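You operate a simulated robot arm through the tools that you are given. There is no shell and no other tool.

Carry out the task below with a simulated robot arm. There is one attempt and no reset: what you move stays moved.

Task
Meter the bar in the cradle: white tray from 500 lx up, else orange tray.
Fine: set its printed volts before power on; power off and park the arm before you lift it.

The check looks at the end state, three seconds after you hand in, the way a careful person would. Anything else that was tipped, shoved, dropped, spilled or broken makes it a failure.

Robot
A 7-joint arm with a three-finger gripper, fixed in place. Base frame: the origin is on the floor under the middle of its stand, x ahead of it, y to its left, z up; the work surface is at about z = 860. Lengths are in mm, angles in rad, forces in N, time in s.
It reaches about 1342 mm from its shoulder. Its first joint turns from -2.897 to 2.897 rad. Payload 2.69 kg.
The TCP is the grasp point between the finger pads, 30 mm short of the fingertips. In the tool frame z runs along the fingers and y along their closing line. The gripper opens to 128 mm; its body begins 117 mm behind the TCP.
Orientation is told as [roll, pitch, yaw] about the base's x, y, z axes, in that order, counted from this pose: with the fingers straight down and closing along the base's y, the tool's x points along the base's -x, its y along +y and its z along -z.

Tools
- The arm moves only by the tool play_rows. Its argument "targets" is a list of rows, each a list of 7 numbers: the turn, a rotation vector about the tool's x, y, z in rad, then the shift along the tool's x, y, z in mm, then the finger opening in mm, from 0 to 128. In form: [[ax, ay, az, tx, ty, tz, fingers], ...]. A call has 1 to 20 rows; each row is the pose to reach, as a shift and turn from the pose commanded when the call began, along the tool's axes at that moment. Rows are played at 5 a second. More than 50 mm and 0.15 rad between two rows, or a gripper value outside its range, and nothing of the call is played. Where a pose cannot be reached the arm comes as near as it can. A force on the tool above 40 N (or 10 N above the force at the start of the call, whichever is more), or a blocked arm, ends the call early, and 0.2 s more pass. The fingers move at their own pace (about 127 mm/s each) and stop on an object; they squeeze with about 34 N. The grip force told is the motor's: it shows also when the fingers shut on nothing. Time passes only in rows, and 0.2 s behind the last, so rows that repeat a pose let the fingers close. The reply holds the time, the measured pose of the TCP, the force on the tool along the base axes, the opening and the grip force, in the units named above and with some noise, with the torque about the TCP (base axes, N m) and any sound that the robot's microphone picked up, and new pictures: "views" is both (left out), scene, wrist or none.
- Cameras (640 x 400 px; columns grow to the right, rows downward): "scene" is fixed at [399.7, 648.9, 1546.9]; the picture's right is [-0.92, -0.39, 0.00], its down [0.33, -0.77, -0.55] and it looks along [0.21, -0.50, 0.84] (base axes); focal length 214 px, centre (320, 200). "wrist" rides on the gripper at [58, 54, -131] in the tool frame; the picture's right is [-0.68, 0.74, 0.00], its down [-0.62, -0.57, -0.55] and it looks along [-0.40, -0.37, 0.84] (tool axes); focal length 234 px, centre (320, 200). There is no depth. A picture from a camera that has moved, and an enlarged one, comes with that camera's place and axes in the base frame and with its lens.
- raise_lower(by): moves the trunk up (or, below 0, down) by that many mm; the arm rides with it, the base frame stays. It gives what a move gives, with no picture.
- inspect(camera, box): a new picture of the part [left, top, right, bottom] of that camera's present view, enlarged. No time passes.
- job_done(): hands the job in; it is judged then, once.

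Nothing tells you positions but the pictures and the camera data. Unless the task says otherwise, let go and move clear before handing in.

The tools are called after "Call:" as name(argument=value, ...) on one line, values as JSON. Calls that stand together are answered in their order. play_rows: Moves the arm, as the interface text tells. Its arguments: {"type":"object","properties":{"targets":{"type":"array","items":{"type":"array","items":{"type":"number"}}},"views":{"type":"string","enum":["both","scene","wrist","none"]}},"required":["targets"]} The other tools are called the same way: raise_lower (by) moves the trunk up or down; inspect (camera, box) takes an enlarged picture of a part of a camera's view; job_done () hands the job in.

At the start:

```text
clock: 0.0
ee_pos: [648.6, 196.8, 1293.8]
orientation: [0.0, -0.001, -0.001]
force: [0.4, -0.1, 0.3]
ft_torque: [-0.01, -0.02, 0.01]
opening: 128.0
gripper_force: 0.0
trunk travel left (down, up): [-175.0, 175.0]
```

scene: 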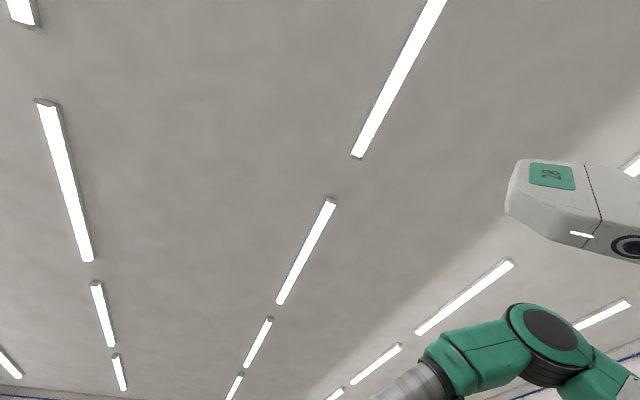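
wrist: 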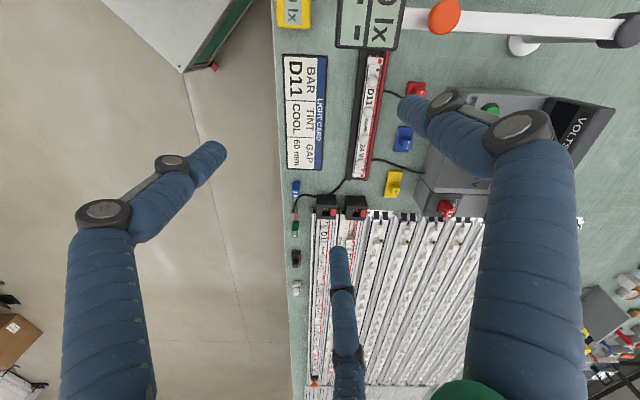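

The scene camera points at the ceiling, so the wrist view is the one that matters. It shows a bench with a bar in a cradle, a power supply, plugs, a rack of bars and signs. I'll enlarge parts of it before moving.

Call:
inspect(camera="wrist", box=[270, 0, 450, 112])

Call:
inspect(camera="wrist", box=[380, 0, 640, 162])

Call:
inspect(camera="wrist", box=[280, 40, 440, 220])

Call:
inspect(camera="wrist", box=[270, 180, 510, 400])

Call:
inspect(camera="wrist", box=[400, 70, 640, 220])

Call:
inspect(camera="wrist", box=[540, 200, 640, 400])

```text
3.56 times, centred on (360, 56) of wrist
camera zoom: at [590.6, 252.3, 1425.1], right [0.68, 0.74, 0.0], down [0.62, -0.57, 0.55], along [0.4, -0.37, -0.84], focal length 833 px, centre (178, 712)
```

zoom: 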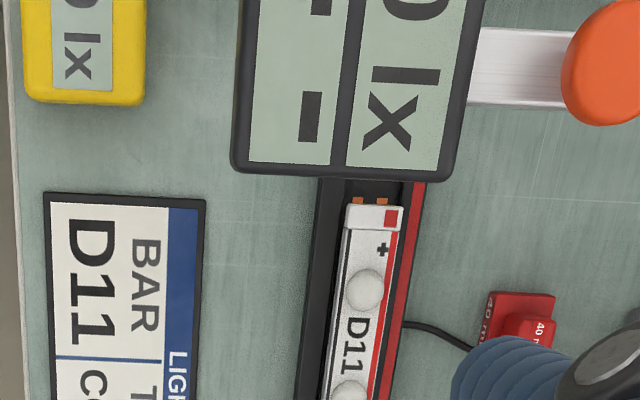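

```text
2.46 times, centred on (510, 81) of wrist
camera zoom: at [590.6, 252.3, 1425.1], right [0.68, 0.74, 0.0], down [0.62, -0.57, 0.55], along [0.4, -0.37, -0.84], focal length 576 px, centre (-148, 493)
```

zoom: 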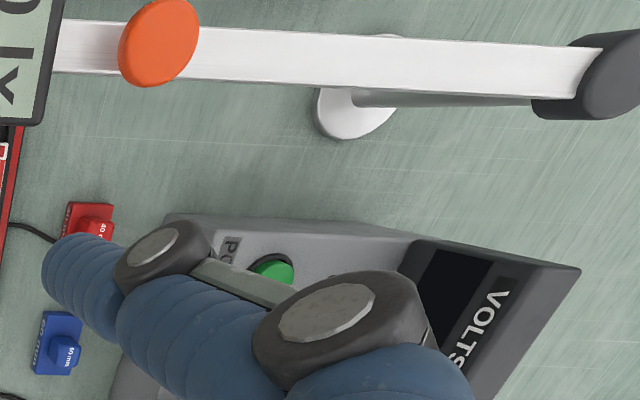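

```text
2.22 times, centred on (360, 130) of wrist
camera zoom: at [590.6, 252.3, 1425.1], right [0.68, 0.74, 0.0], down [0.62, -0.57, 0.55], along [0.4, -0.37, -0.84], focal length 520 px, centre (231, 356)
```

zoom: 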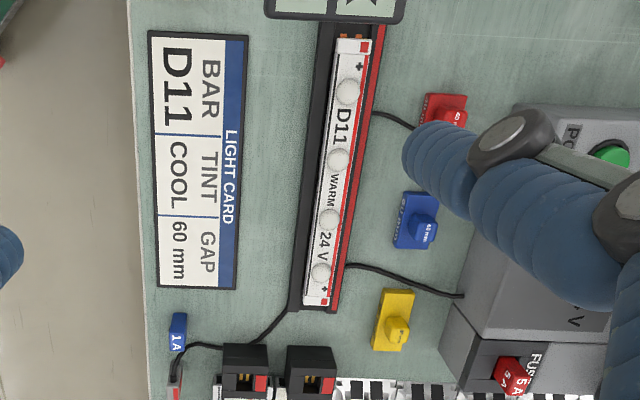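

```text
1.82 times, centred on (390, 290) of wrist
camera zoom: at [590.6, 252.3, 1425.1], right [0.68, 0.74, 0.0], down [0.62, -0.57, 0.55], along [0.4, -0.37, -0.84], focal length 426 px, centre (193, 36)
```

zoom: 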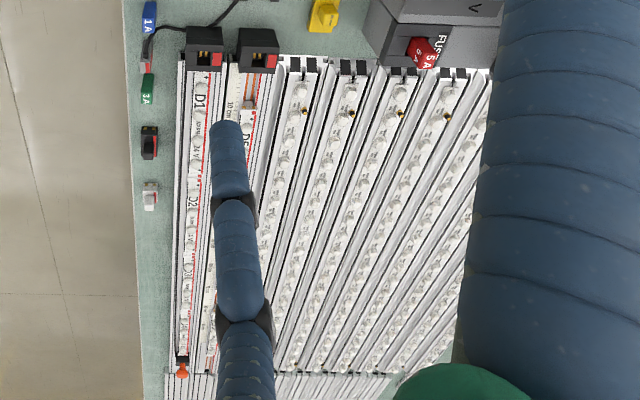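

```text
2.67 times, centred on (520, 145) of wrist
camera zoom: at [590.6, 252.3, 1425.1], right [0.68, 0.74, 0.0], down [0.62, -0.57, 0.55], along [0.4, -0.37, -0.84], focal length 624 px, centre (-213, 347)
```

zoom: 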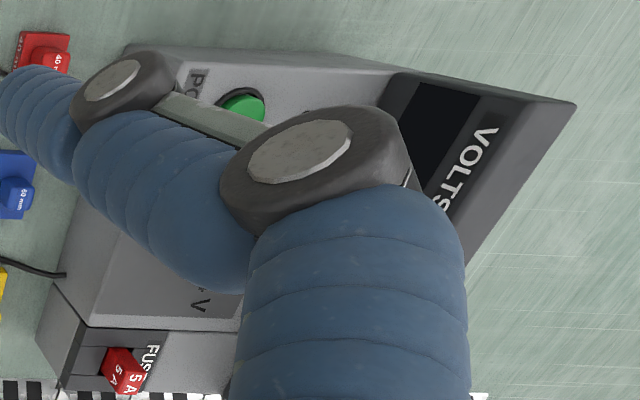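

```text
2.00 times, centred on (590, 300) of wrist
camera zoom: at [590.6, 252.3, 1425.1], right [0.68, 0.74, 0.0], down [0.62, -0.57, 0.55], along [0.4, -0.37, -0.84], focal length 468 px, centre (-220, 0)
```

zoom: 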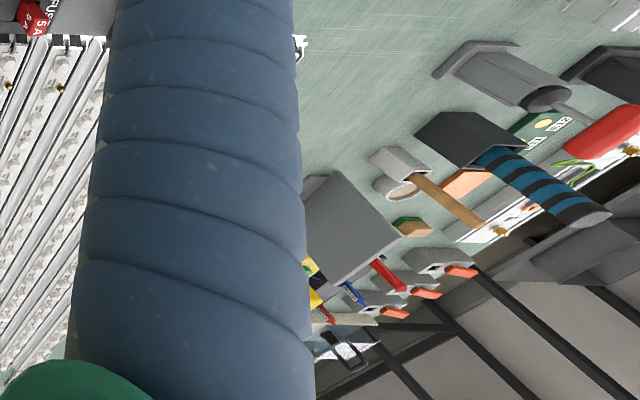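

The bench is turned about 45° to the base. It holds a light card (D11, COOL, gap 60 mm), a cradle with a bar, gap blocks, a fuse, a PSU and a meter arm. I'll move sideways to see the meter and the trays.

Call:
play_rows(targets=[[0, 0, 0, 30, 28, 0, 128], [0, 0, 0, 60, 56, 0, 128], [0, 0, 0, 90, 84, 0, 128], [0, 0, 0, 120, 112, 0, 128], [0, 0, 0, 150, 140, 0, 128], [0, 0, 0, 180, 168, 0, 128], [0, 0, 0, 210, 196, 0, 128]], views="both")

```text
clock: 1.6
ee_pos: [436.7, 395.4, 1293.6]
orientation: [0.001, -0.001, 0.0]
force: [-0.4, -0.9, -0.3]
ft_torque: [0.0, 0.05, 0.01]
opening: 128.0
gripper_force: 0.1
trunk travel left (down, up): [-175.0, 175.0]
camera wrist: at [379.4, 448.3, 1425.5], right [0.68, 0.74, 0.0], down [0.62, -0.57, 0.55], along [0.4, -0.37, -0.84], focal length 234 px, centre (320, 200)
```

scene: 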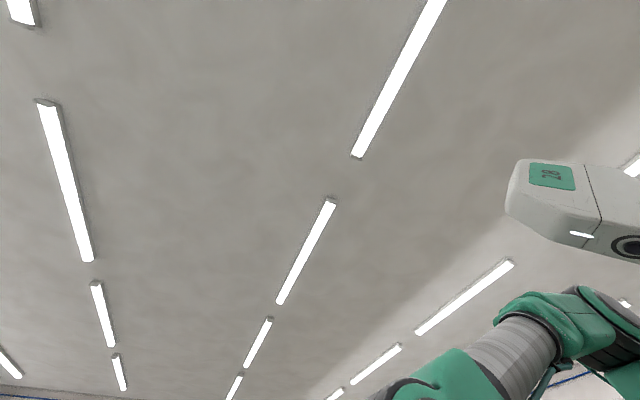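
wrist: 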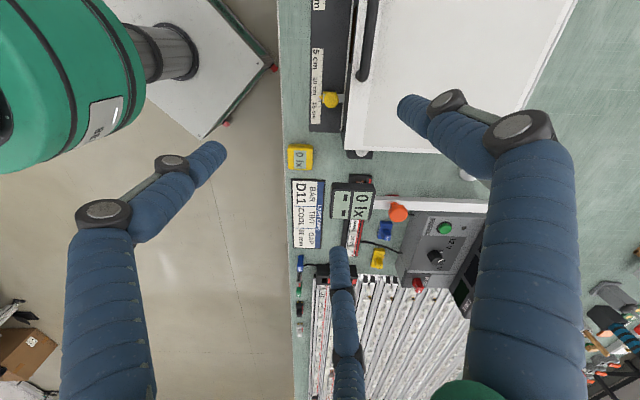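

Call:
inspect(camera="wrist", box=[280, 0, 440, 160])

Call:
inspect(camera="wrist", box=[280, 130, 500, 300])

Call:
inspect(camera="wrist", box=[340, 0, 640, 190])

Call:
inspect(camera="wrist", box=[340, 160, 440, 250])

Call:
inspect(camera="wrist", box=[385, 190, 500, 300])

Call:
inspect(camera="wrist", box=[280, 230, 380, 400])

```text
2.50 times, centred on (360, 80) of wrist
camera zoom: at [379.4, 448.3, 1425.5], right [0.68, 0.74, 0.0], down [0.62, -0.57, 0.55], along [0.4, -0.37, -0.84], focal length 585 px, centre (220, 500)
```

zoom: 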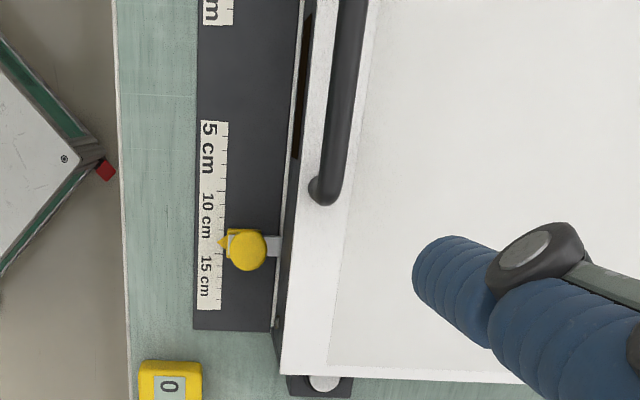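

```text
2.35 times, centred on (390, 215) of wrist
camera zoom: at [379.4, 448.3, 1425.5], right [0.68, 0.74, 0.0], down [0.62, -0.57, 0.55], along [0.4, -0.37, -0.84], focal length 551 px, centre (155, 165)
```

zoom: 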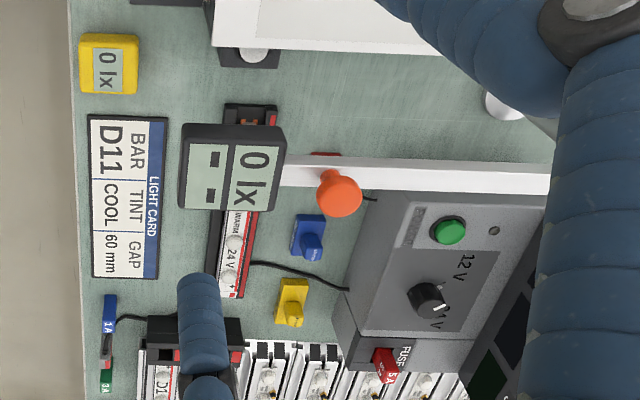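

```text
2.11 times, centred on (490, 95) of wrist
camera zoom: at [379.4, 448.3, 1425.5], right [0.68, 0.74, 0.0], down [0.62, -0.57, 0.55], along [0.4, -0.37, -0.84], focal length 493 px, centre (-38, 421)
```

zoom: 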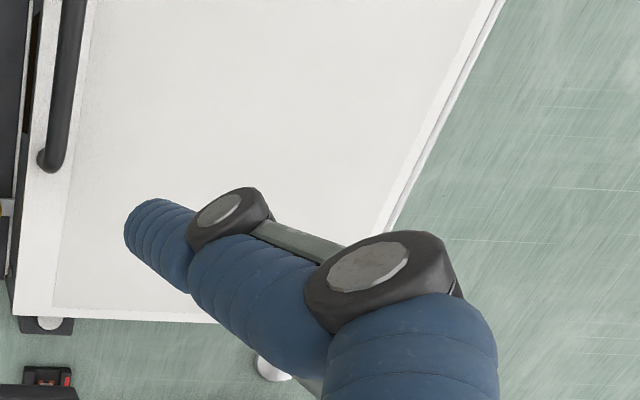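

```text
4.44 times, centred on (390, 205) of wrist
camera zoom: at [379.4, 448.3, 1425.5], right [0.68, 0.74, 0.0], down [0.62, -0.57, 0.55], along [0.4, -0.37, -0.84], focal length 1041 px, centre (9, 178)
```

zoom: 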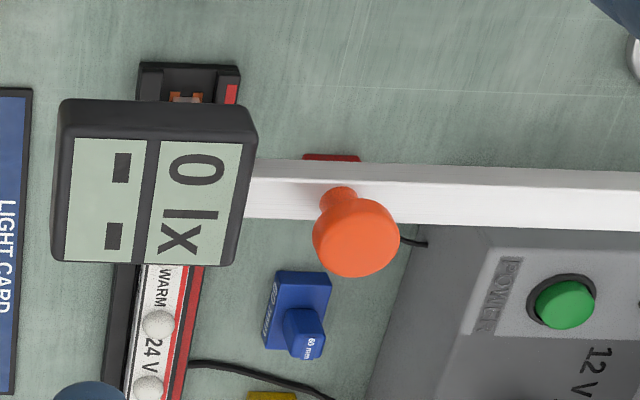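

```text
3.64 times, centred on (442, 245) of wrist
camera zoom: at [379.4, 448.3, 1425.5], right [0.68, 0.74, 0.0], down [0.62, -0.57, 0.55], along [0.4, -0.37, -0.84], focal length 852 px, centre (-126, 36)
```

zoom: 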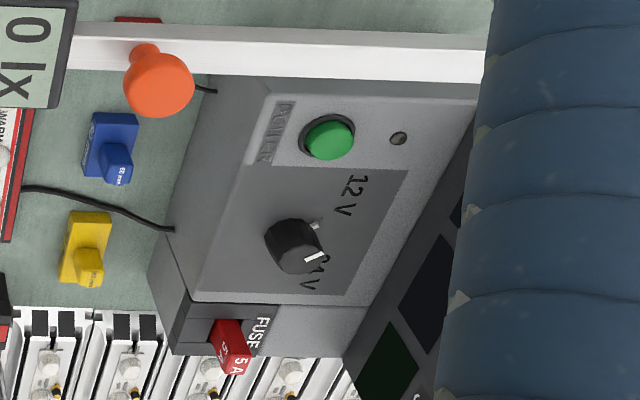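

```text
2.35 times, centred on (330, 315) of wrist
camera zoom: at [379.4, 448.3, 1425.5], right [0.68, 0.74, 0.0], down [0.62, -0.57, 0.55], along [0.4, -0.37, -0.84], focal length 551 px, centre (296, -71)
```

zoom: 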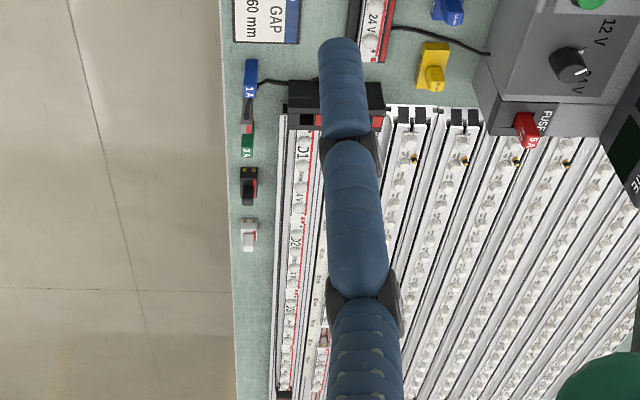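

I see a PSU with 12 V / 24 V markings and a POWER button, a meter head on a white arm with an orange knob, and a white box to the left. I still need to find the trays, so I'll look further left.

Call:
play_rows(targets=[[0, 0, 0, 15, 35, 0, 128], [0, 0, 0, 30, 70, 0, 128], [0, 0, 0, 45, 105, 0, 128], [0, 0, 0, 60, 140, 0, 128], [0, 0, 0, 75, 175, 0, 128], [0, 0, 0, 90, 210, 0, 128], [0, 0, 0, 90, 250, 0, 128], [0, 0, 0, 90, 290, 0, 128]], views="wrist")

```text
clock: 3.4
ee_pos: [347.6, 685.2, 1295.0]
orientation: [-0.001, -0.002, 0.0]
force: [-0.2, 0.0, -1.4]
ft_torque: [0.0, -0.03, 0.02]
opening: 128.0
gripper_force: 0.0
trunk travel left (down, up): [-175.0, 175.0]
camera wrist: at [290.4, 739.3, 1424.8], right [0.68, 0.74, 0.0], down [0.62, -0.57, 0.55], along [0.4, -0.37, -0.84], focal length 234 px, centre (320, 200)
```

wrist: 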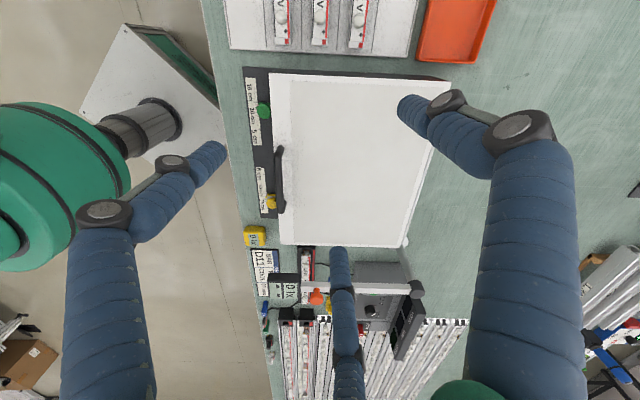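

Call:
inspect(camera="wrist", box=[200, 0, 520, 120])

Call:
inspect(camera="wrist", box=[230, 60, 450, 250])

Call:
inspect(camera="wrist", box=[240, 230, 480, 380])

Call:
inspect(camera="wrist", box=[340, 250, 450, 340])

```text
2.00 times, centred on (360, 60) of wrist
camera zoom: at [290.4, 739.3, 1424.8], right [0.68, 0.74, 0.0], down [0.62, -0.57, 0.55], along [0.4, -0.37, -0.84], focal length 468 px, centre (240, 480)
```

zoom: 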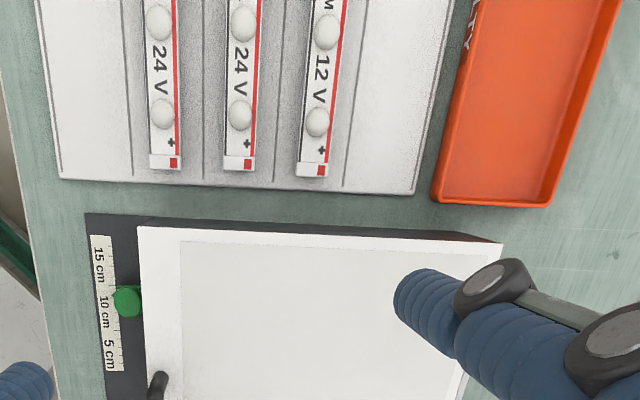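

```text
2.11 times, centred on (340, 155) of wrist
camera zoom: at [290.4, 739.3, 1424.8], right [0.68, 0.74, 0.0], down [0.62, -0.57, 0.55], along [0.4, -0.37, -0.84], focal length 493 px, centre (278, 295)
```

zoom: 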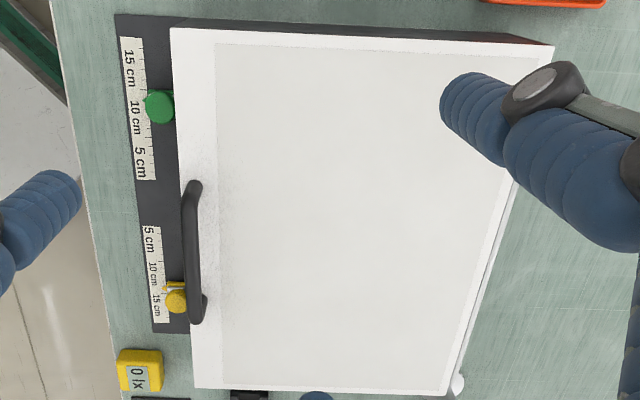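

```text
2.67 times, centred on (360, 305) of wrist
camera zoom: at [290.4, 739.3, 1424.8], right [0.68, 0.74, 0.0], down [0.62, -0.57, 0.55], along [0.4, -0.37, -0.84], focal length 624 px, centre (213, -80)
```

zoom: 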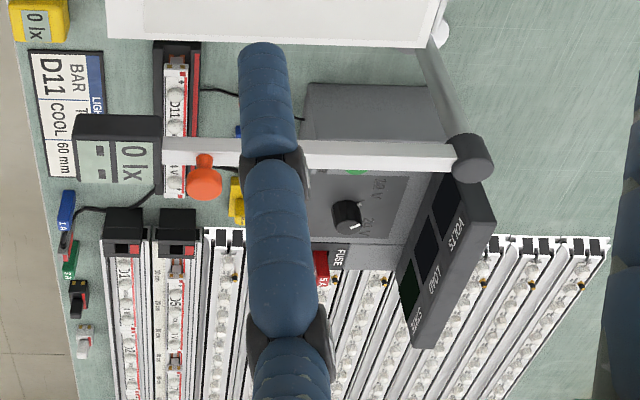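

```text
4.44 times, centred on (395, 295) of wrist
camera zoom: at [290.4, 739.3, 1424.8], right [0.68, 0.74, 0.0], down [0.62, -0.57, 0.55], along [0.4, -0.37, -0.84], focal length 1041 px, centre (-13, -222)
```

zoom: 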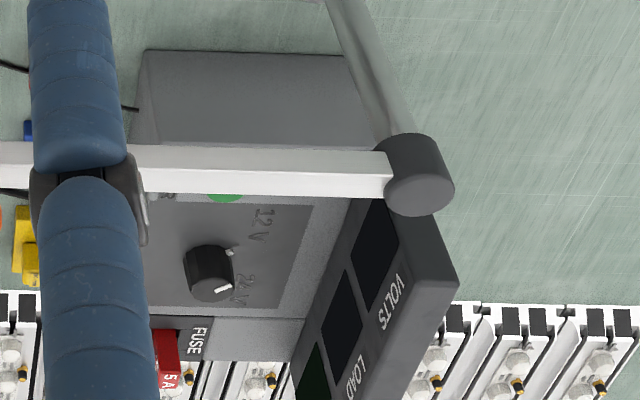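

The white tray, holding bars, and the orange tray are at the far left. I'll move a bit further that way to see them whole.

Call:
play_rows(targets=[[0, 0, 0, 30, 28, 0, 128], [0, 0, 0, 60, 56, 0, 128], [0, 0, 0, 90, 84, 0, 128], [0, 0, 0, 120, 112, 0, 128], [0, 0, 0, 150, 140, 0, 128], [0, 0, 0, 180, 168, 0, 128]], views="wrist")

```text
clock: 4.8
ee_pos: [168.4, 851.8, 1293.6]
orientation: [-0.002, 0.001, 0.001]
force: [-0.6, -0.5, -0.5]
ft_torque: [0.01, -0.01, 0.0]
opening: 128.0
gripper_force: 0.1
trunk travel left (down, up): [-175.0, 175.0]
camera wrist: at [110.0, 906.4, 1423.9], right [0.68, 0.74, 0.0], down [0.62, -0.57, 0.55], along [0.4, -0.37, -0.84], focal length 234 px, centre (320, 200)
```

wrist: 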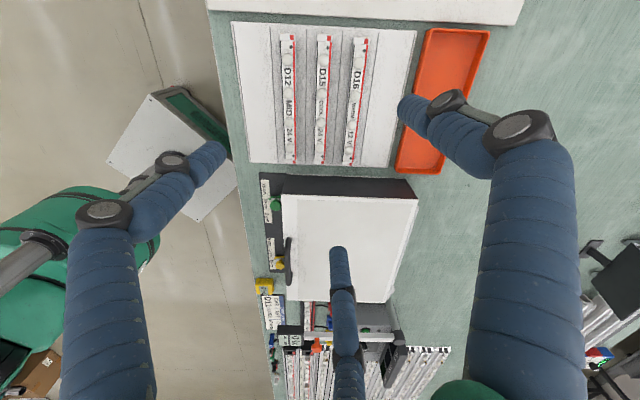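

Call:
inspect(camera="wrist", box=[200, 0, 520, 190])

Call:
inspect(camera="wrist", box=[220, 10, 420, 180])

Call:
inspect(camera="wrist", box=[390, 20, 500, 180])

Call:
inspect(camera="wrist", box=[240, 160, 440, 300])

```text
2.00 times, centred on (360, 95) of wrist
camera zoom: at [110.0, 906.4, 1423.9], right [0.68, 0.74, 0.0], down [0.62, -0.57, 0.55], along [0.4, -0.37, -0.84], focal length 468 px, centre (240, 410)
```

zoom: 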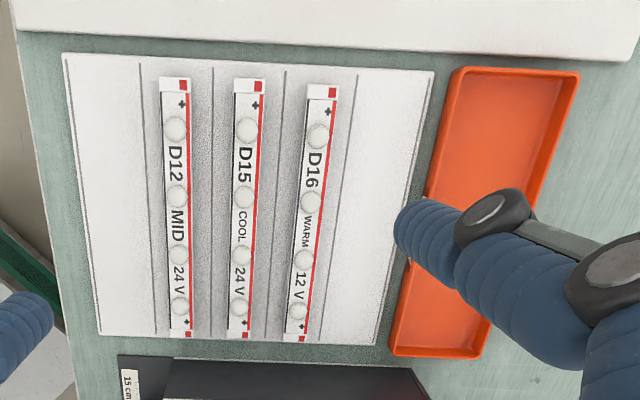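

```text
2.35 times, centred on (320, 95) of wrist
camera zoom: at [110.0, 906.4, 1423.9], right [0.68, 0.74, 0.0], down [0.62, -0.57, 0.55], along [0.4, -0.37, -0.84], focal length 551 px, centre (320, 447)
```

zoom: 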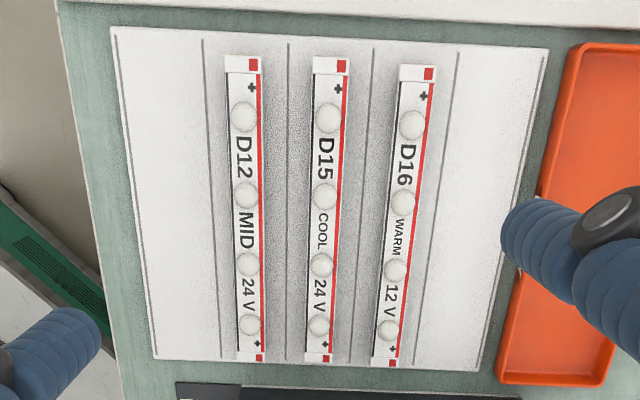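

```text
2.50 times, centred on (445, 100) of wrist
camera zoom: at [110.0, 906.4, 1423.9], right [0.68, 0.74, 0.0], down [0.62, -0.57, 0.55], along [0.4, -0.37, -0.84], focal length 585 px, centre (8, 450)
```

zoom: 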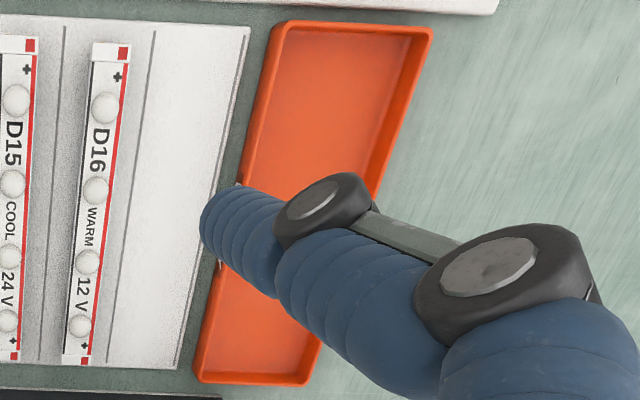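

```text
2.86 times, centred on (340, 230) of wrist
camera zoom: at [110.0, 906.4, 1423.9], right [0.68, 0.74, 0.0], down [0.62, -0.57, 0.55], along [0.4, -0.37, -0.84], focal length 669 px, centre (263, 114)
```

zoom: 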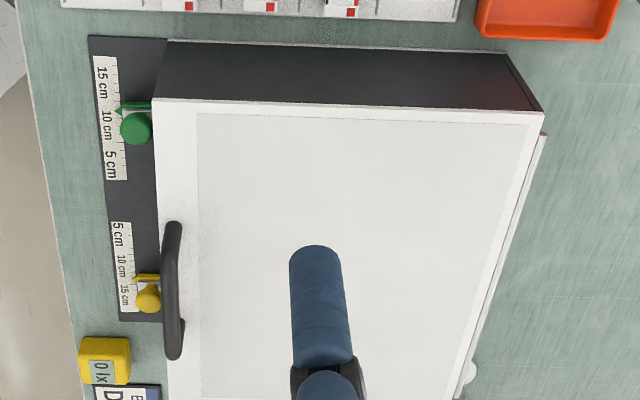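

Call:
play_rows(targets=[[0, 0, 0, 30, 28, 0, 128], [0, 0, 0, 60, 56, 0, 128], [0, 0, 0, 90, 84, 0, 128], [0, 0, 0, 120, 112, 0, 128], [0, 0, 0, 150, 140, 0, 128], [0, 0, 0, 180, 168, 0, 128]], views="both")

```text
clock: 6.1
ee_pos: [166.5, 979.3, 1329.5]
orientation: [0.033, 0.002, -0.153]
force: [0.7, -1.0, 1.5]
ft_torque: [0.13, 0.01, 0.01]
opening: 128.1
gripper_force: 0.1
out of reach, approached as far as the arm can: row 6
trunk travel left (down, up): [-175.0, 175.0]
stopped in row 6: the arm was blocked; the commanded pose is now the measured one
camera wrist: at [116.8, 1037.9, 1462.3], right [0.78, 0.63, 0.02], down [0.52, -0.67, 0.53], along [0.35, -0.4, -0.85], focal length 234 px, centre (320, 200)
```

scene: 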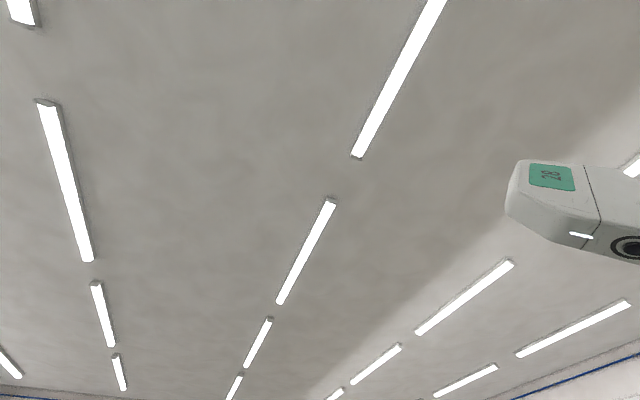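
wrist: 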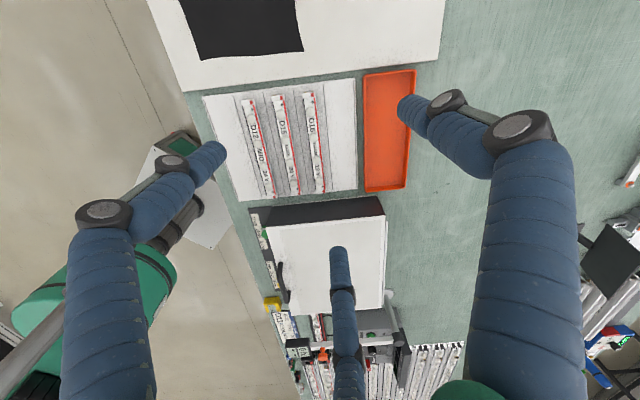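

Call:
inspect(camera="wrist", box=[140, 0, 460, 200])

Call:
inspect(camera="wrist", box=[190, 60, 430, 210])

Call:
inspect(camera="wrist", box=[240, 190, 480, 400])

Call:
inspect(camera="wrist", box=[560, 150, 640, 400])

```text
2.00 times, centred on (300, 100) of wrist
camera zoom: at [116.8, 1037.9, 1462.3], right [0.78, 0.63, 0.02], down [0.52, -0.67, 0.53], along [0.35, -0.4, -0.85], focal length 468 px, centre (360, 400)
```

zoom: 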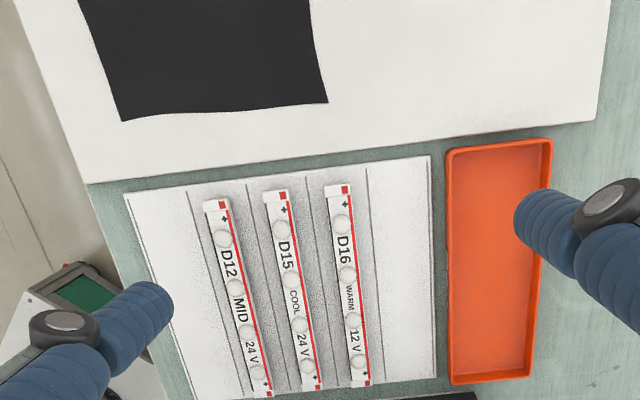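

```text
2.67 times, centred on (310, 135) of wrist
camera zoom: at [116.8, 1037.9, 1462.3], right [0.78, 0.63, 0.02], down [0.52, -0.67, 0.53], along [0.35, -0.4, -0.85], focal length 624 px, centre (347, 373)
```

zoom: 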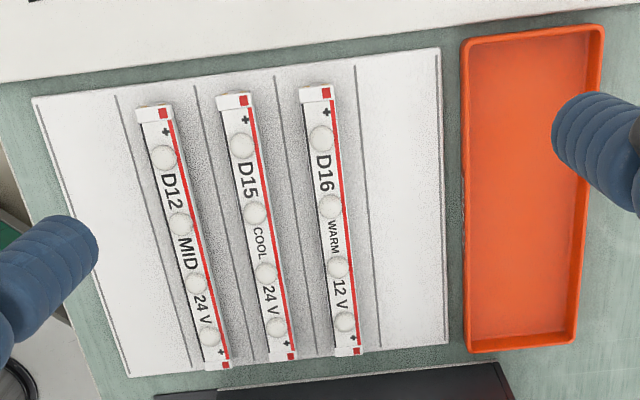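

```text
1.90 times, centred on (360, 295) of wrist
camera zoom: at [116.8, 1037.9, 1462.3], right [0.78, 0.63, 0.02], down [0.52, -0.67, 0.53], along [0.35, -0.4, -0.85], focal length 446 px, centre (244, 19)
```

zoom: 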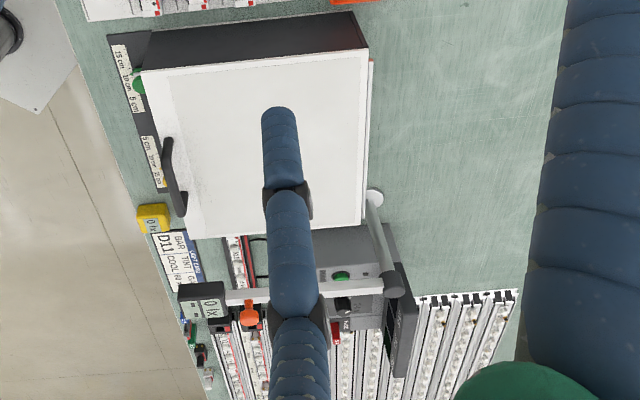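

```text
1.60 times, centred on (600, 275) of wrist
camera zoom: at [116.8, 1037.9, 1462.3], right [0.78, 0.63, 0.02], down [0.52, -0.67, 0.53], along [0.35, -0.4, -0.85], focal length 375 px, centre (-128, 80)
```

zoom: 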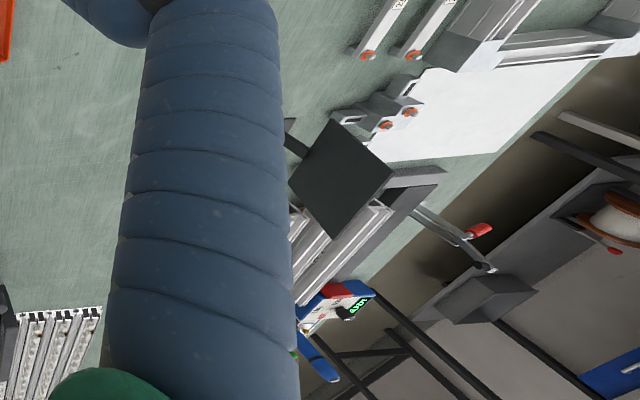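

The arm stopped at its reach limit; nothing was touched. I'll pull back and yaw the hand about 90° so the camera looks out over the tray area.

Call:
play_rows(targets=[[0.003, 0, -0.14, -1, -25, 3, 128], [0.006, 0, -0.28, -2, -50, 6, 128], [0.009, 0, -0.42, -3, -75, 10, 128], [0.012, 0, -0.56, -3, -100, 13, 128], [0.015, 0, -0.7, -4, -125, 16, 128], [0.018, 0, -0.84, -5, -150, 20, 128], [0.02, 0, -0.98, -6, -175, 23, 128], [0.022, 0, -1.12, -7, -200, 26, 128], [0.025, 0, -1.26, -8, -225, 30, 128], [0.028, 0, -1.4, -9, -250, 33, 128], [0.03, 0, -1.54, -10, -275, 36, 128], [0.033, 0, -1.68, -10, -300, 39, 128]], views="wrist")

```text
clock: 8.9
ee_pos: [172.9, 665.3, 1220.5]
orientation: [-0.012, 0.079, 1.465]
force: [-0.7, -1.4, 1.1]
ft_torque: [0.18, -0.13, 0.02]
opening: 128.0
gripper_force: 0.0
trunk travel left (down, up): [-175.0, 175.0]
stopped in row 12: the arm was blocked; the commanded pose is now the measured one
camera wrist: at [113.9, 624.2, 1354.6], right [-0.66, 0.75, -0.06], down [0.62, 0.59, 0.51], along [0.42, 0.29, -0.86], focal length 234 px, centre (320, 200)
```

wrist: 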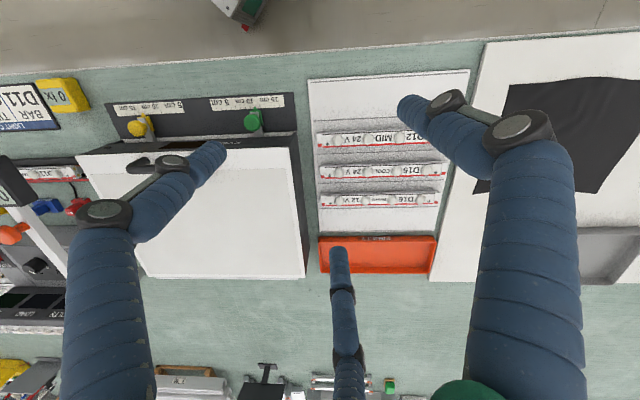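

Call:
inspect(camera="wrist", box=[290, 50, 490, 290])

Call:
inspect(camera="wrist", box=[430, 20, 640, 290])

Call:
inspect(camera="wrist", box=[0, 60, 320, 260])

Call:
inspect(camera="wrist", box=[300, 225, 460, 290])

Call:
inspect(camera="wrist", box=[0, 140, 120, 340])

```text
1.67 times, centred on (390, 170) of wrist
camera zoom: at [113.9, 624.2, 1354.6], right [-0.66, 0.75, -0.06], down [0.62, 0.59, 0.51], along [0.42, 0.29, -0.86], focal length 390 px, centre (203, 250)
```

zoom: 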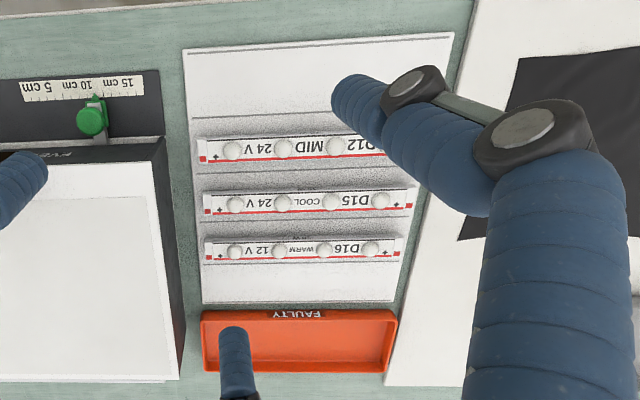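

```text
1.48 times, centred on (535, 155) of wrist
camera zoom: at [113.9, 624.2, 1354.6], right [-0.66, 0.75, -0.06], down [0.62, 0.59, 0.51], along [0.42, 0.29, -0.86], focal length 347 px, centre (2, 267)
```

zoom: 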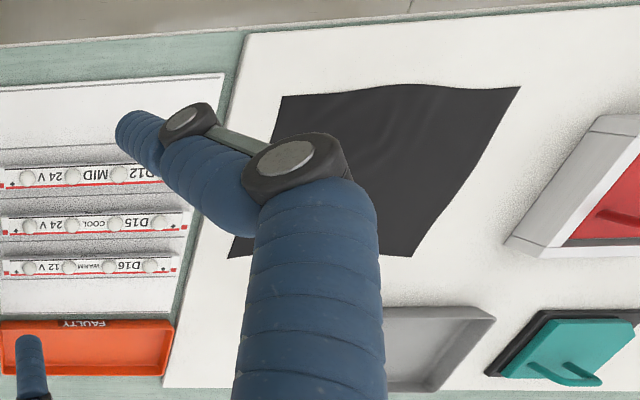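

```text
2.00 times, centred on (160, 160) of wrist
camera zoom: at [113.9, 624.2, 1354.6], right [-0.66, 0.75, -0.06], down [0.62, 0.59, 0.51], along [0.42, 0.29, -0.86], focal length 468 px, centre (640, 280)
```

zoom: 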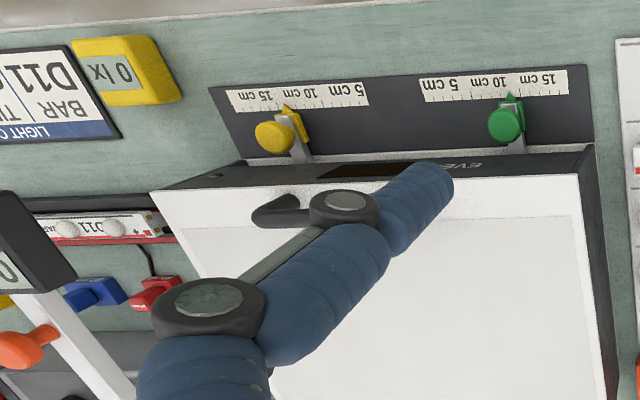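

```text
4.00 times, centred on (380, 258) of wrist
camera zoom: at [113.9, 624.2, 1354.6], right [-0.66, 0.75, -0.06], down [0.62, 0.59, 0.51], along [0.42, 0.29, -0.86], focal length 937 px, centre (80, -30)
```

zoom: 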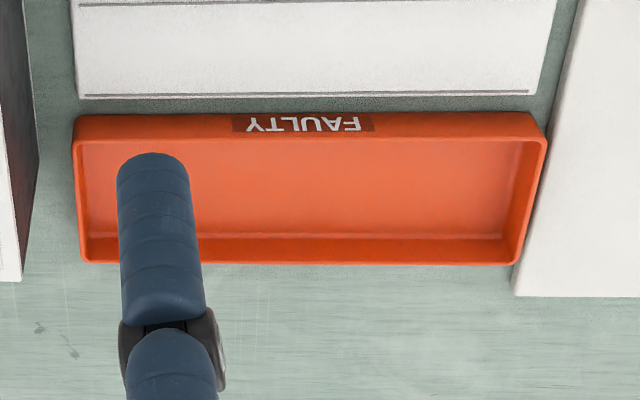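

```text
2.00 times, centred on (60, 240) of wrist
camera zoom: at [113.9, 624.2, 1354.6], right [-0.66, 0.75, -0.06], down [0.62, 0.59, 0.51], along [0.42, 0.29, -0.86], focal length 468 px, centre (840, 120)
```

zoom: 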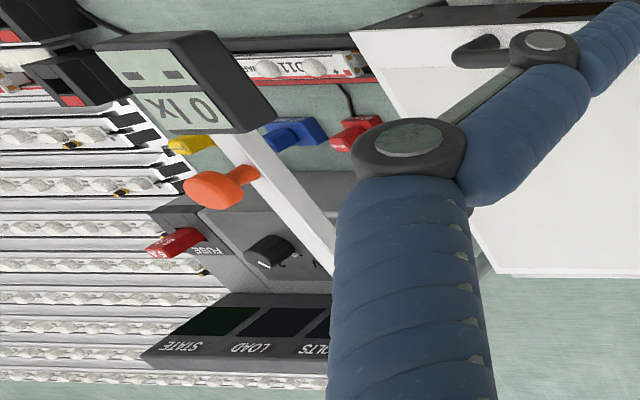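

The orange tray is marked FAULTY, and the white tray has lanes holding D12, D15 and D16. Next I'll turn back and look at the cradle, meter and PSU from close up.

Call:
play_rows(targets=[[-0.006, -0.005, 0.133, 16, -32, -1, 128], [-0.012, -0.01, 0.266, 33, -63, -3, 128], [-0.019, -0.015, 0.4, 49, -95, -4, 128], [-0.025, -0.02, 0.533, 66, -126, -6, 128], [-0.031, -0.025, 0.666, 82, -158, -7, 128], [-0.037, -0.03, 0.8, 99, -190, -9, 128], [-0.043, -0.035, 0.933, 115, -221, -10, 128], [-0.05, -0.04, 1.066, 132, -253, -12, 128], [-0.056, -0.045, 1.2, 148, -285, -13, 128], [-0.062, -0.05, 1.333, 165, -316, -15, 128], [-0.068, -0.055, 1.465, 181, -348, -16, 128]], views="wrist")

```text
clock: 11.3
ee_pos: [497.2, 453.9, 1259.2]
orientation: [0.009, -0.002, 0.003]
force: [0.0, 0.2, 0.2]
ft_torque: [-0.02, -0.02, 0.0]
opening: 128.0
gripper_force: 0.1
trunk travel left (down, up): [-175.0, 175.0]
camera wrist: at [438.5, 507.1, 1391.1], right [0.67, 0.74, 0.01], down [0.62, -0.57, 0.55], along [0.41, -0.36, -0.84], focal length 234 px, centre (320, 200)
```

wrist: 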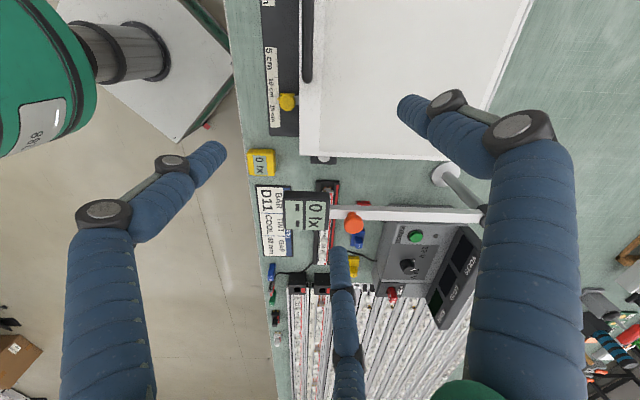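

Call:
inspect(camera="wrist", box=[240, 150, 400, 250])

Call:
inspect(camera="wrist", box=[360, 200, 500, 330])

Call:
inspect(camera="wrist", box=[250, 230, 410, 400])

Call:
inspect(camera="wrist", box=[300, 150, 500, 250])

```text
4.00 times, centred on (320, 200) of wrist
camera zoom: at [438.5, 507.1, 1391.1], right [0.67, 0.74, 0.01], down [0.62, -0.57, 0.55], along [0.41, -0.36, -0.84], focal length 937 px, centre (320, 200)
```

zoom: 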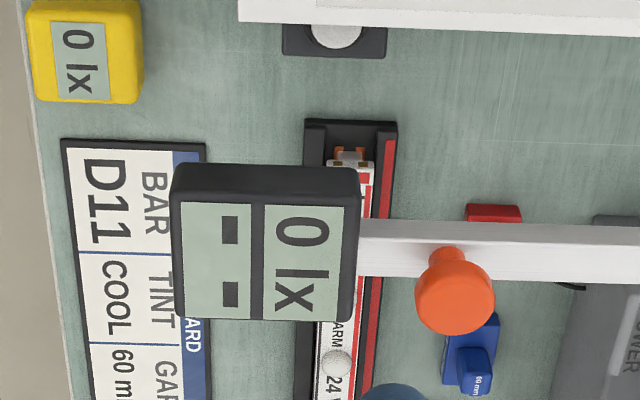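

```text
3.08 times, centred on (430, 265) of wrist
camera zoom: at [438.5, 507.1, 1391.1], right [0.67, 0.74, 0.01], down [0.62, -0.57, 0.55], along [0.41, -0.36, -0.84], focal length 720 px, centre (-18, 0)
```

zoom: 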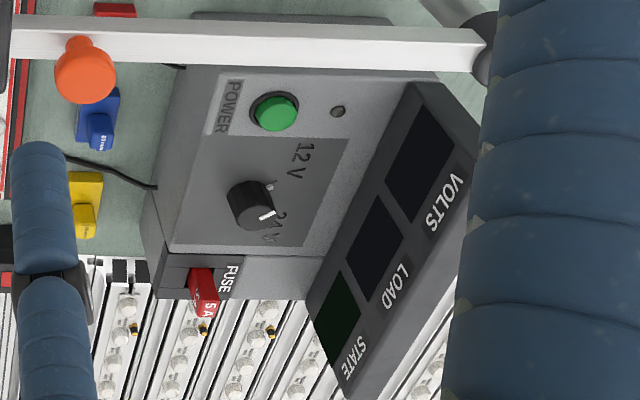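

```text
2.35 times, centred on (330, 315) of wrist
camera zoom: at [438.5, 507.1, 1391.1], right [0.67, 0.74, 0.01], down [0.62, -0.57, 0.55], along [0.41, -0.36, -0.84], focal length 551 px, centre (296, -71)
```

zoom: 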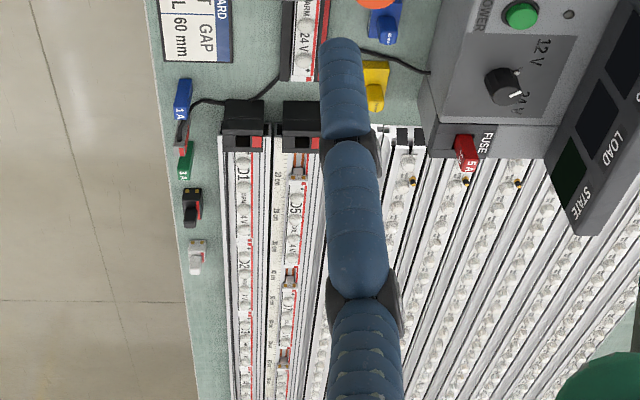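

```text
3.20 times, centred on (400, 200) of wrist
camera zoom: at [438.5, 507.1, 1391.1], right [0.67, 0.74, 0.01], down [0.62, -0.57, 0.55], along [0.41, -0.36, -0.84], focal length 749 px, centre (64, 200)
```

zoom: 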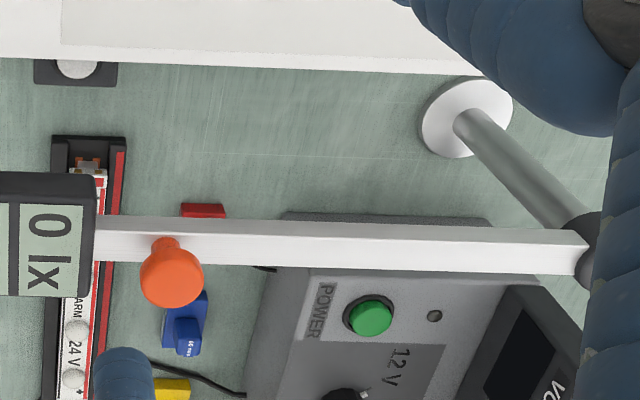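

The knob pointer looks to be near 24 V, but I need to be sure. I'll move closer to read the knob and the bar label and to study the meter head.

Call:
play_rows(targets=[[0, 0, 0, -28, -14, 27, 128], [0, 0, 0, -56, -27, 54, 128], [0, 0, 0, -85, -40, 82, 128], [0, 0, 0, -113, -54, 105, 128]], views="wrist")

```text
clock: 12.3
ee_pos: [611.5, 402.7, 1155.3]
orientation: [0.008, -0.004, 0.004]
force: [0.1, 0.4, 1.2]
ft_torque: [0.01, -0.01, -0.02]
opening: 128.0
gripper_force: 0.0
trunk travel left (down, up): [-175.0, 175.0]
camera wrist: at [553.1, 455.1, 1286.2], right [0.67, 0.74, 0.01], down [0.62, -0.57, 0.55], along [0.41, -0.36, -0.84], focal length 234 px, centre (320, 200)
```

wrist: 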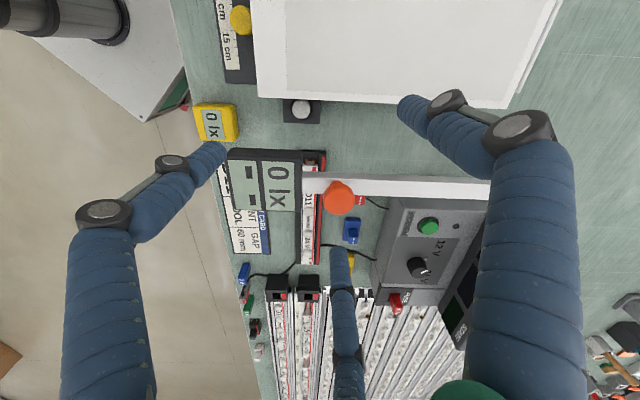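

Call:
inspect(camera="wrist", box=[380, 195, 490, 310])

Call:
inspect(camera="wrist", box=[280, 140, 400, 280])

Call:
inspect(camera="wrist", box=[190, 90, 330, 200])

Call:
inspect(camera="wrist", box=[230, 240, 470, 400])

```text
3.48 times, centred on (435, 252) of wrist
camera zoom: at [553.1, 455.1, 1286.2], right [0.67, 0.74, 0.01], down [0.62, -0.57, 0.55], along [0.41, -0.36, -0.84], focal length 814 px, centre (-80, 17)
```

zoom: 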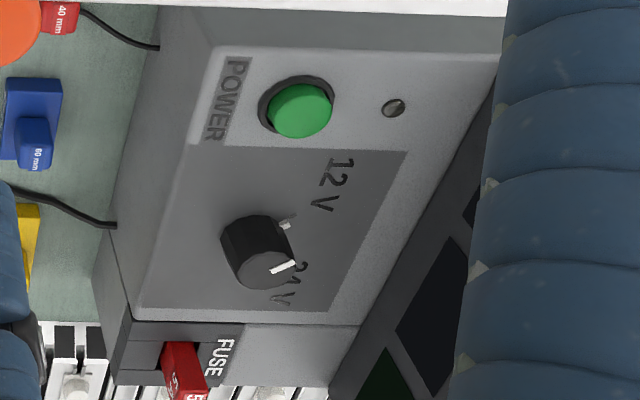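

```text
2.86 times, centred on (340, 210) of wrist
camera zoom: at [553.1, 455.1, 1286.2], right [0.67, 0.74, 0.01], down [0.62, -0.57, 0.55], along [0.41, -0.36, -0.84], focal length 669 px, centre (263, 171)
```

zoom: 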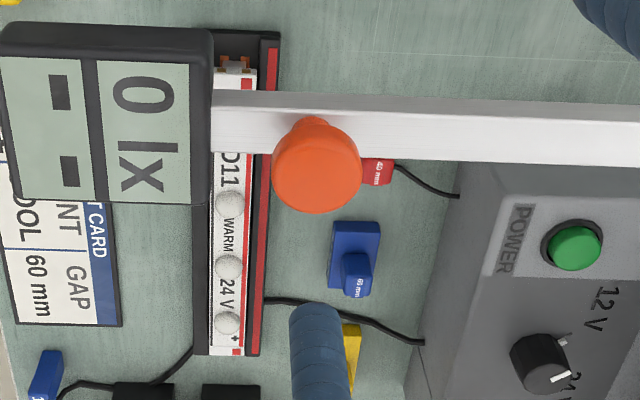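

```text
3.64 times, centred on (260, 145) of wrist
camera zoom: at [553.1, 455.1, 1286.2], right [0.67, 0.74, 0.01], down [0.62, -0.57, 0.55], along [0.41, -0.36, -0.84], focal length 852 px, centre (538, 400)
```

zoom: 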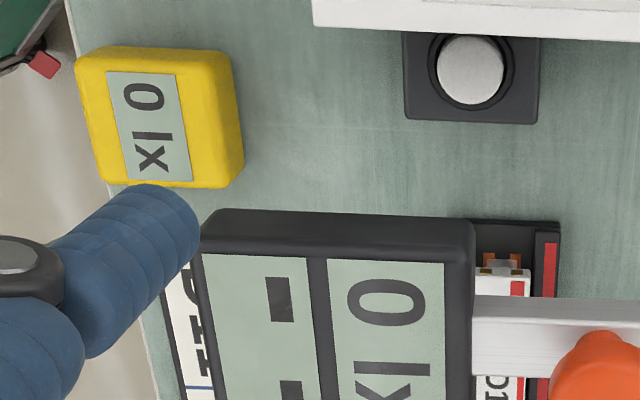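

```text
2.50 times, centred on (350, 320) of wrist
camera zoom: at [553.1, 455.1, 1286.2], right [0.67, 0.74, 0.01], down [0.62, -0.57, 0.55], along [0.41, -0.36, -0.84], focal length 585 px, centre (245, -100)
```

zoom: 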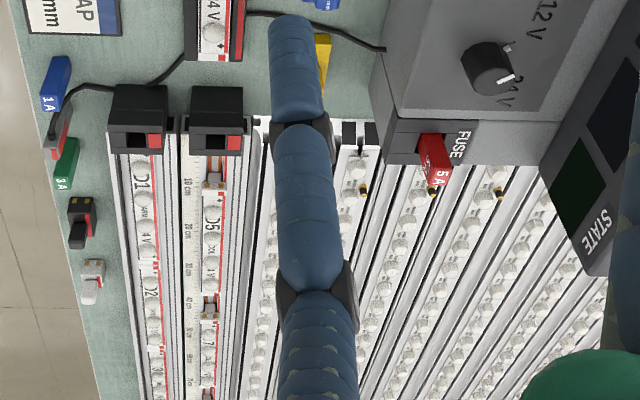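

The bar reads D11, WARM, 24 V. The knob pointer is ambiguous from this angle, so I'll go above the PSU for a view straight down.

Call:
play_rows(targets=[[0, 0, 0, -40, -10, -15, 128], [0, 0, 0, -80, -20, -30, 128], [0, 0, 0, -120, -30, -30, 128], [0, 0, 0, -160, -40, -30, 128], [0, 0, 0, -200, -50, -30, 128], [0, 0, 0, -240, -60, -30, 128], [0, 0, 0, -280, -70, -30, 128], [0, 0, 0, -320, -80, -30, 128], [0, 0, 0, -360, -90, -30, 128], [0, 0, 0, -400, -100, -30, 128]], views="wrist")

```text
clock: 14.5
ee_pos: [1012.8, 303.4, 1178.5]
orientation: [0.007, 0.001, 0.006]
force: [1.4, 0.7, -1.9]
ft_torque: [-0.08, 0.15, -0.02]
opening: 127.5
gripper_force: 0.0
trunk travel left (down, up): [-175.0, 175.0]
camera wrist: at [955.2, 357.1, 1311.4], right [0.67, 0.74, 0.0], down [0.62, -0.57, 0.54], along [0.4, -0.36, -0.84], focal length 234 px, centre (320, 200)
```

wrist: 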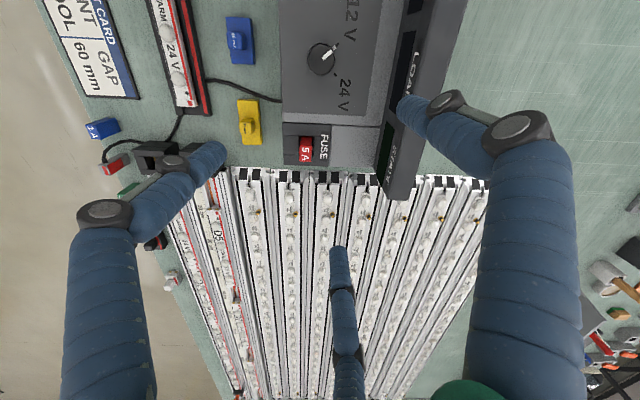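

Call:
inspect(camera="wrist", box=[270, 0, 410, 120])

Call:
inspect(camera="wrist", box=[140, 0, 300, 160])

Call:
inspect(camera="wrist", box=[150, 150, 470, 400])

```text
3.33 times, centred on (340, 60) of wrist
camera zoom: at [955.2, 357.1, 1311.4], right [0.67, 0.74, 0.0], down [0.62, -0.57, 0.54], along [0.4, -0.36, -0.84], focal length 781 px, centre (253, 667)
```

zoom: 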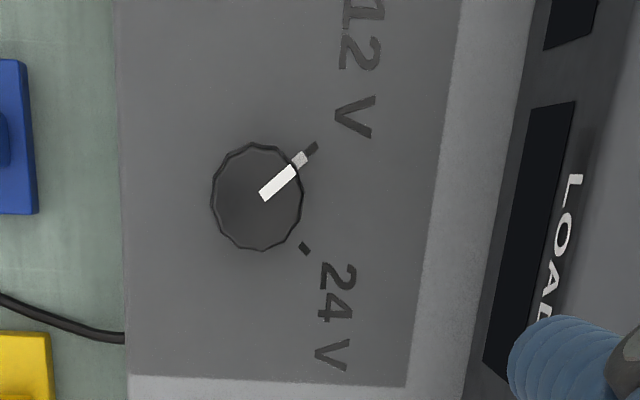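

```text
2.50 times, centred on (220, 80) of wrist
camera zoom: at [955.2, 357.1, 1311.4], right [0.67, 0.74, 0.0], down [0.62, -0.57, 0.54], along [0.4, -0.36, -0.84], focal length 585 px, centre (570, 500)
```

zoom: 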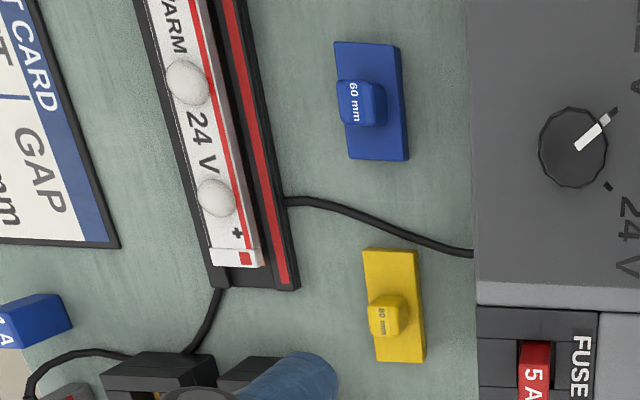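

```text
1.60 times, centred on (310, 275) of wrist
camera zoom: at [955.2, 357.1, 1311.4], right [0.67, 0.74, 0.0], down [0.62, -0.57, 0.54], along [0.4, -0.36, -0.84], focal length 375 px, centre (336, 80)
```

zoom: 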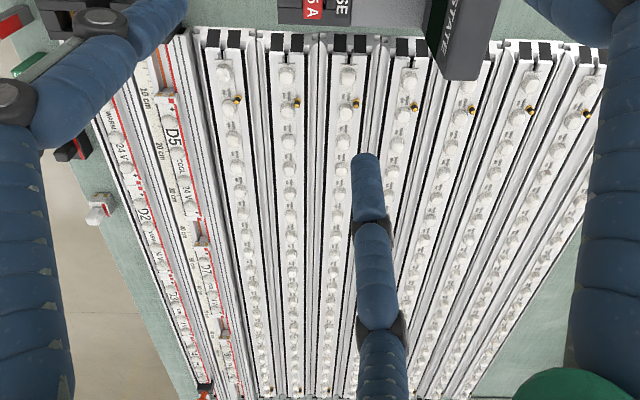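

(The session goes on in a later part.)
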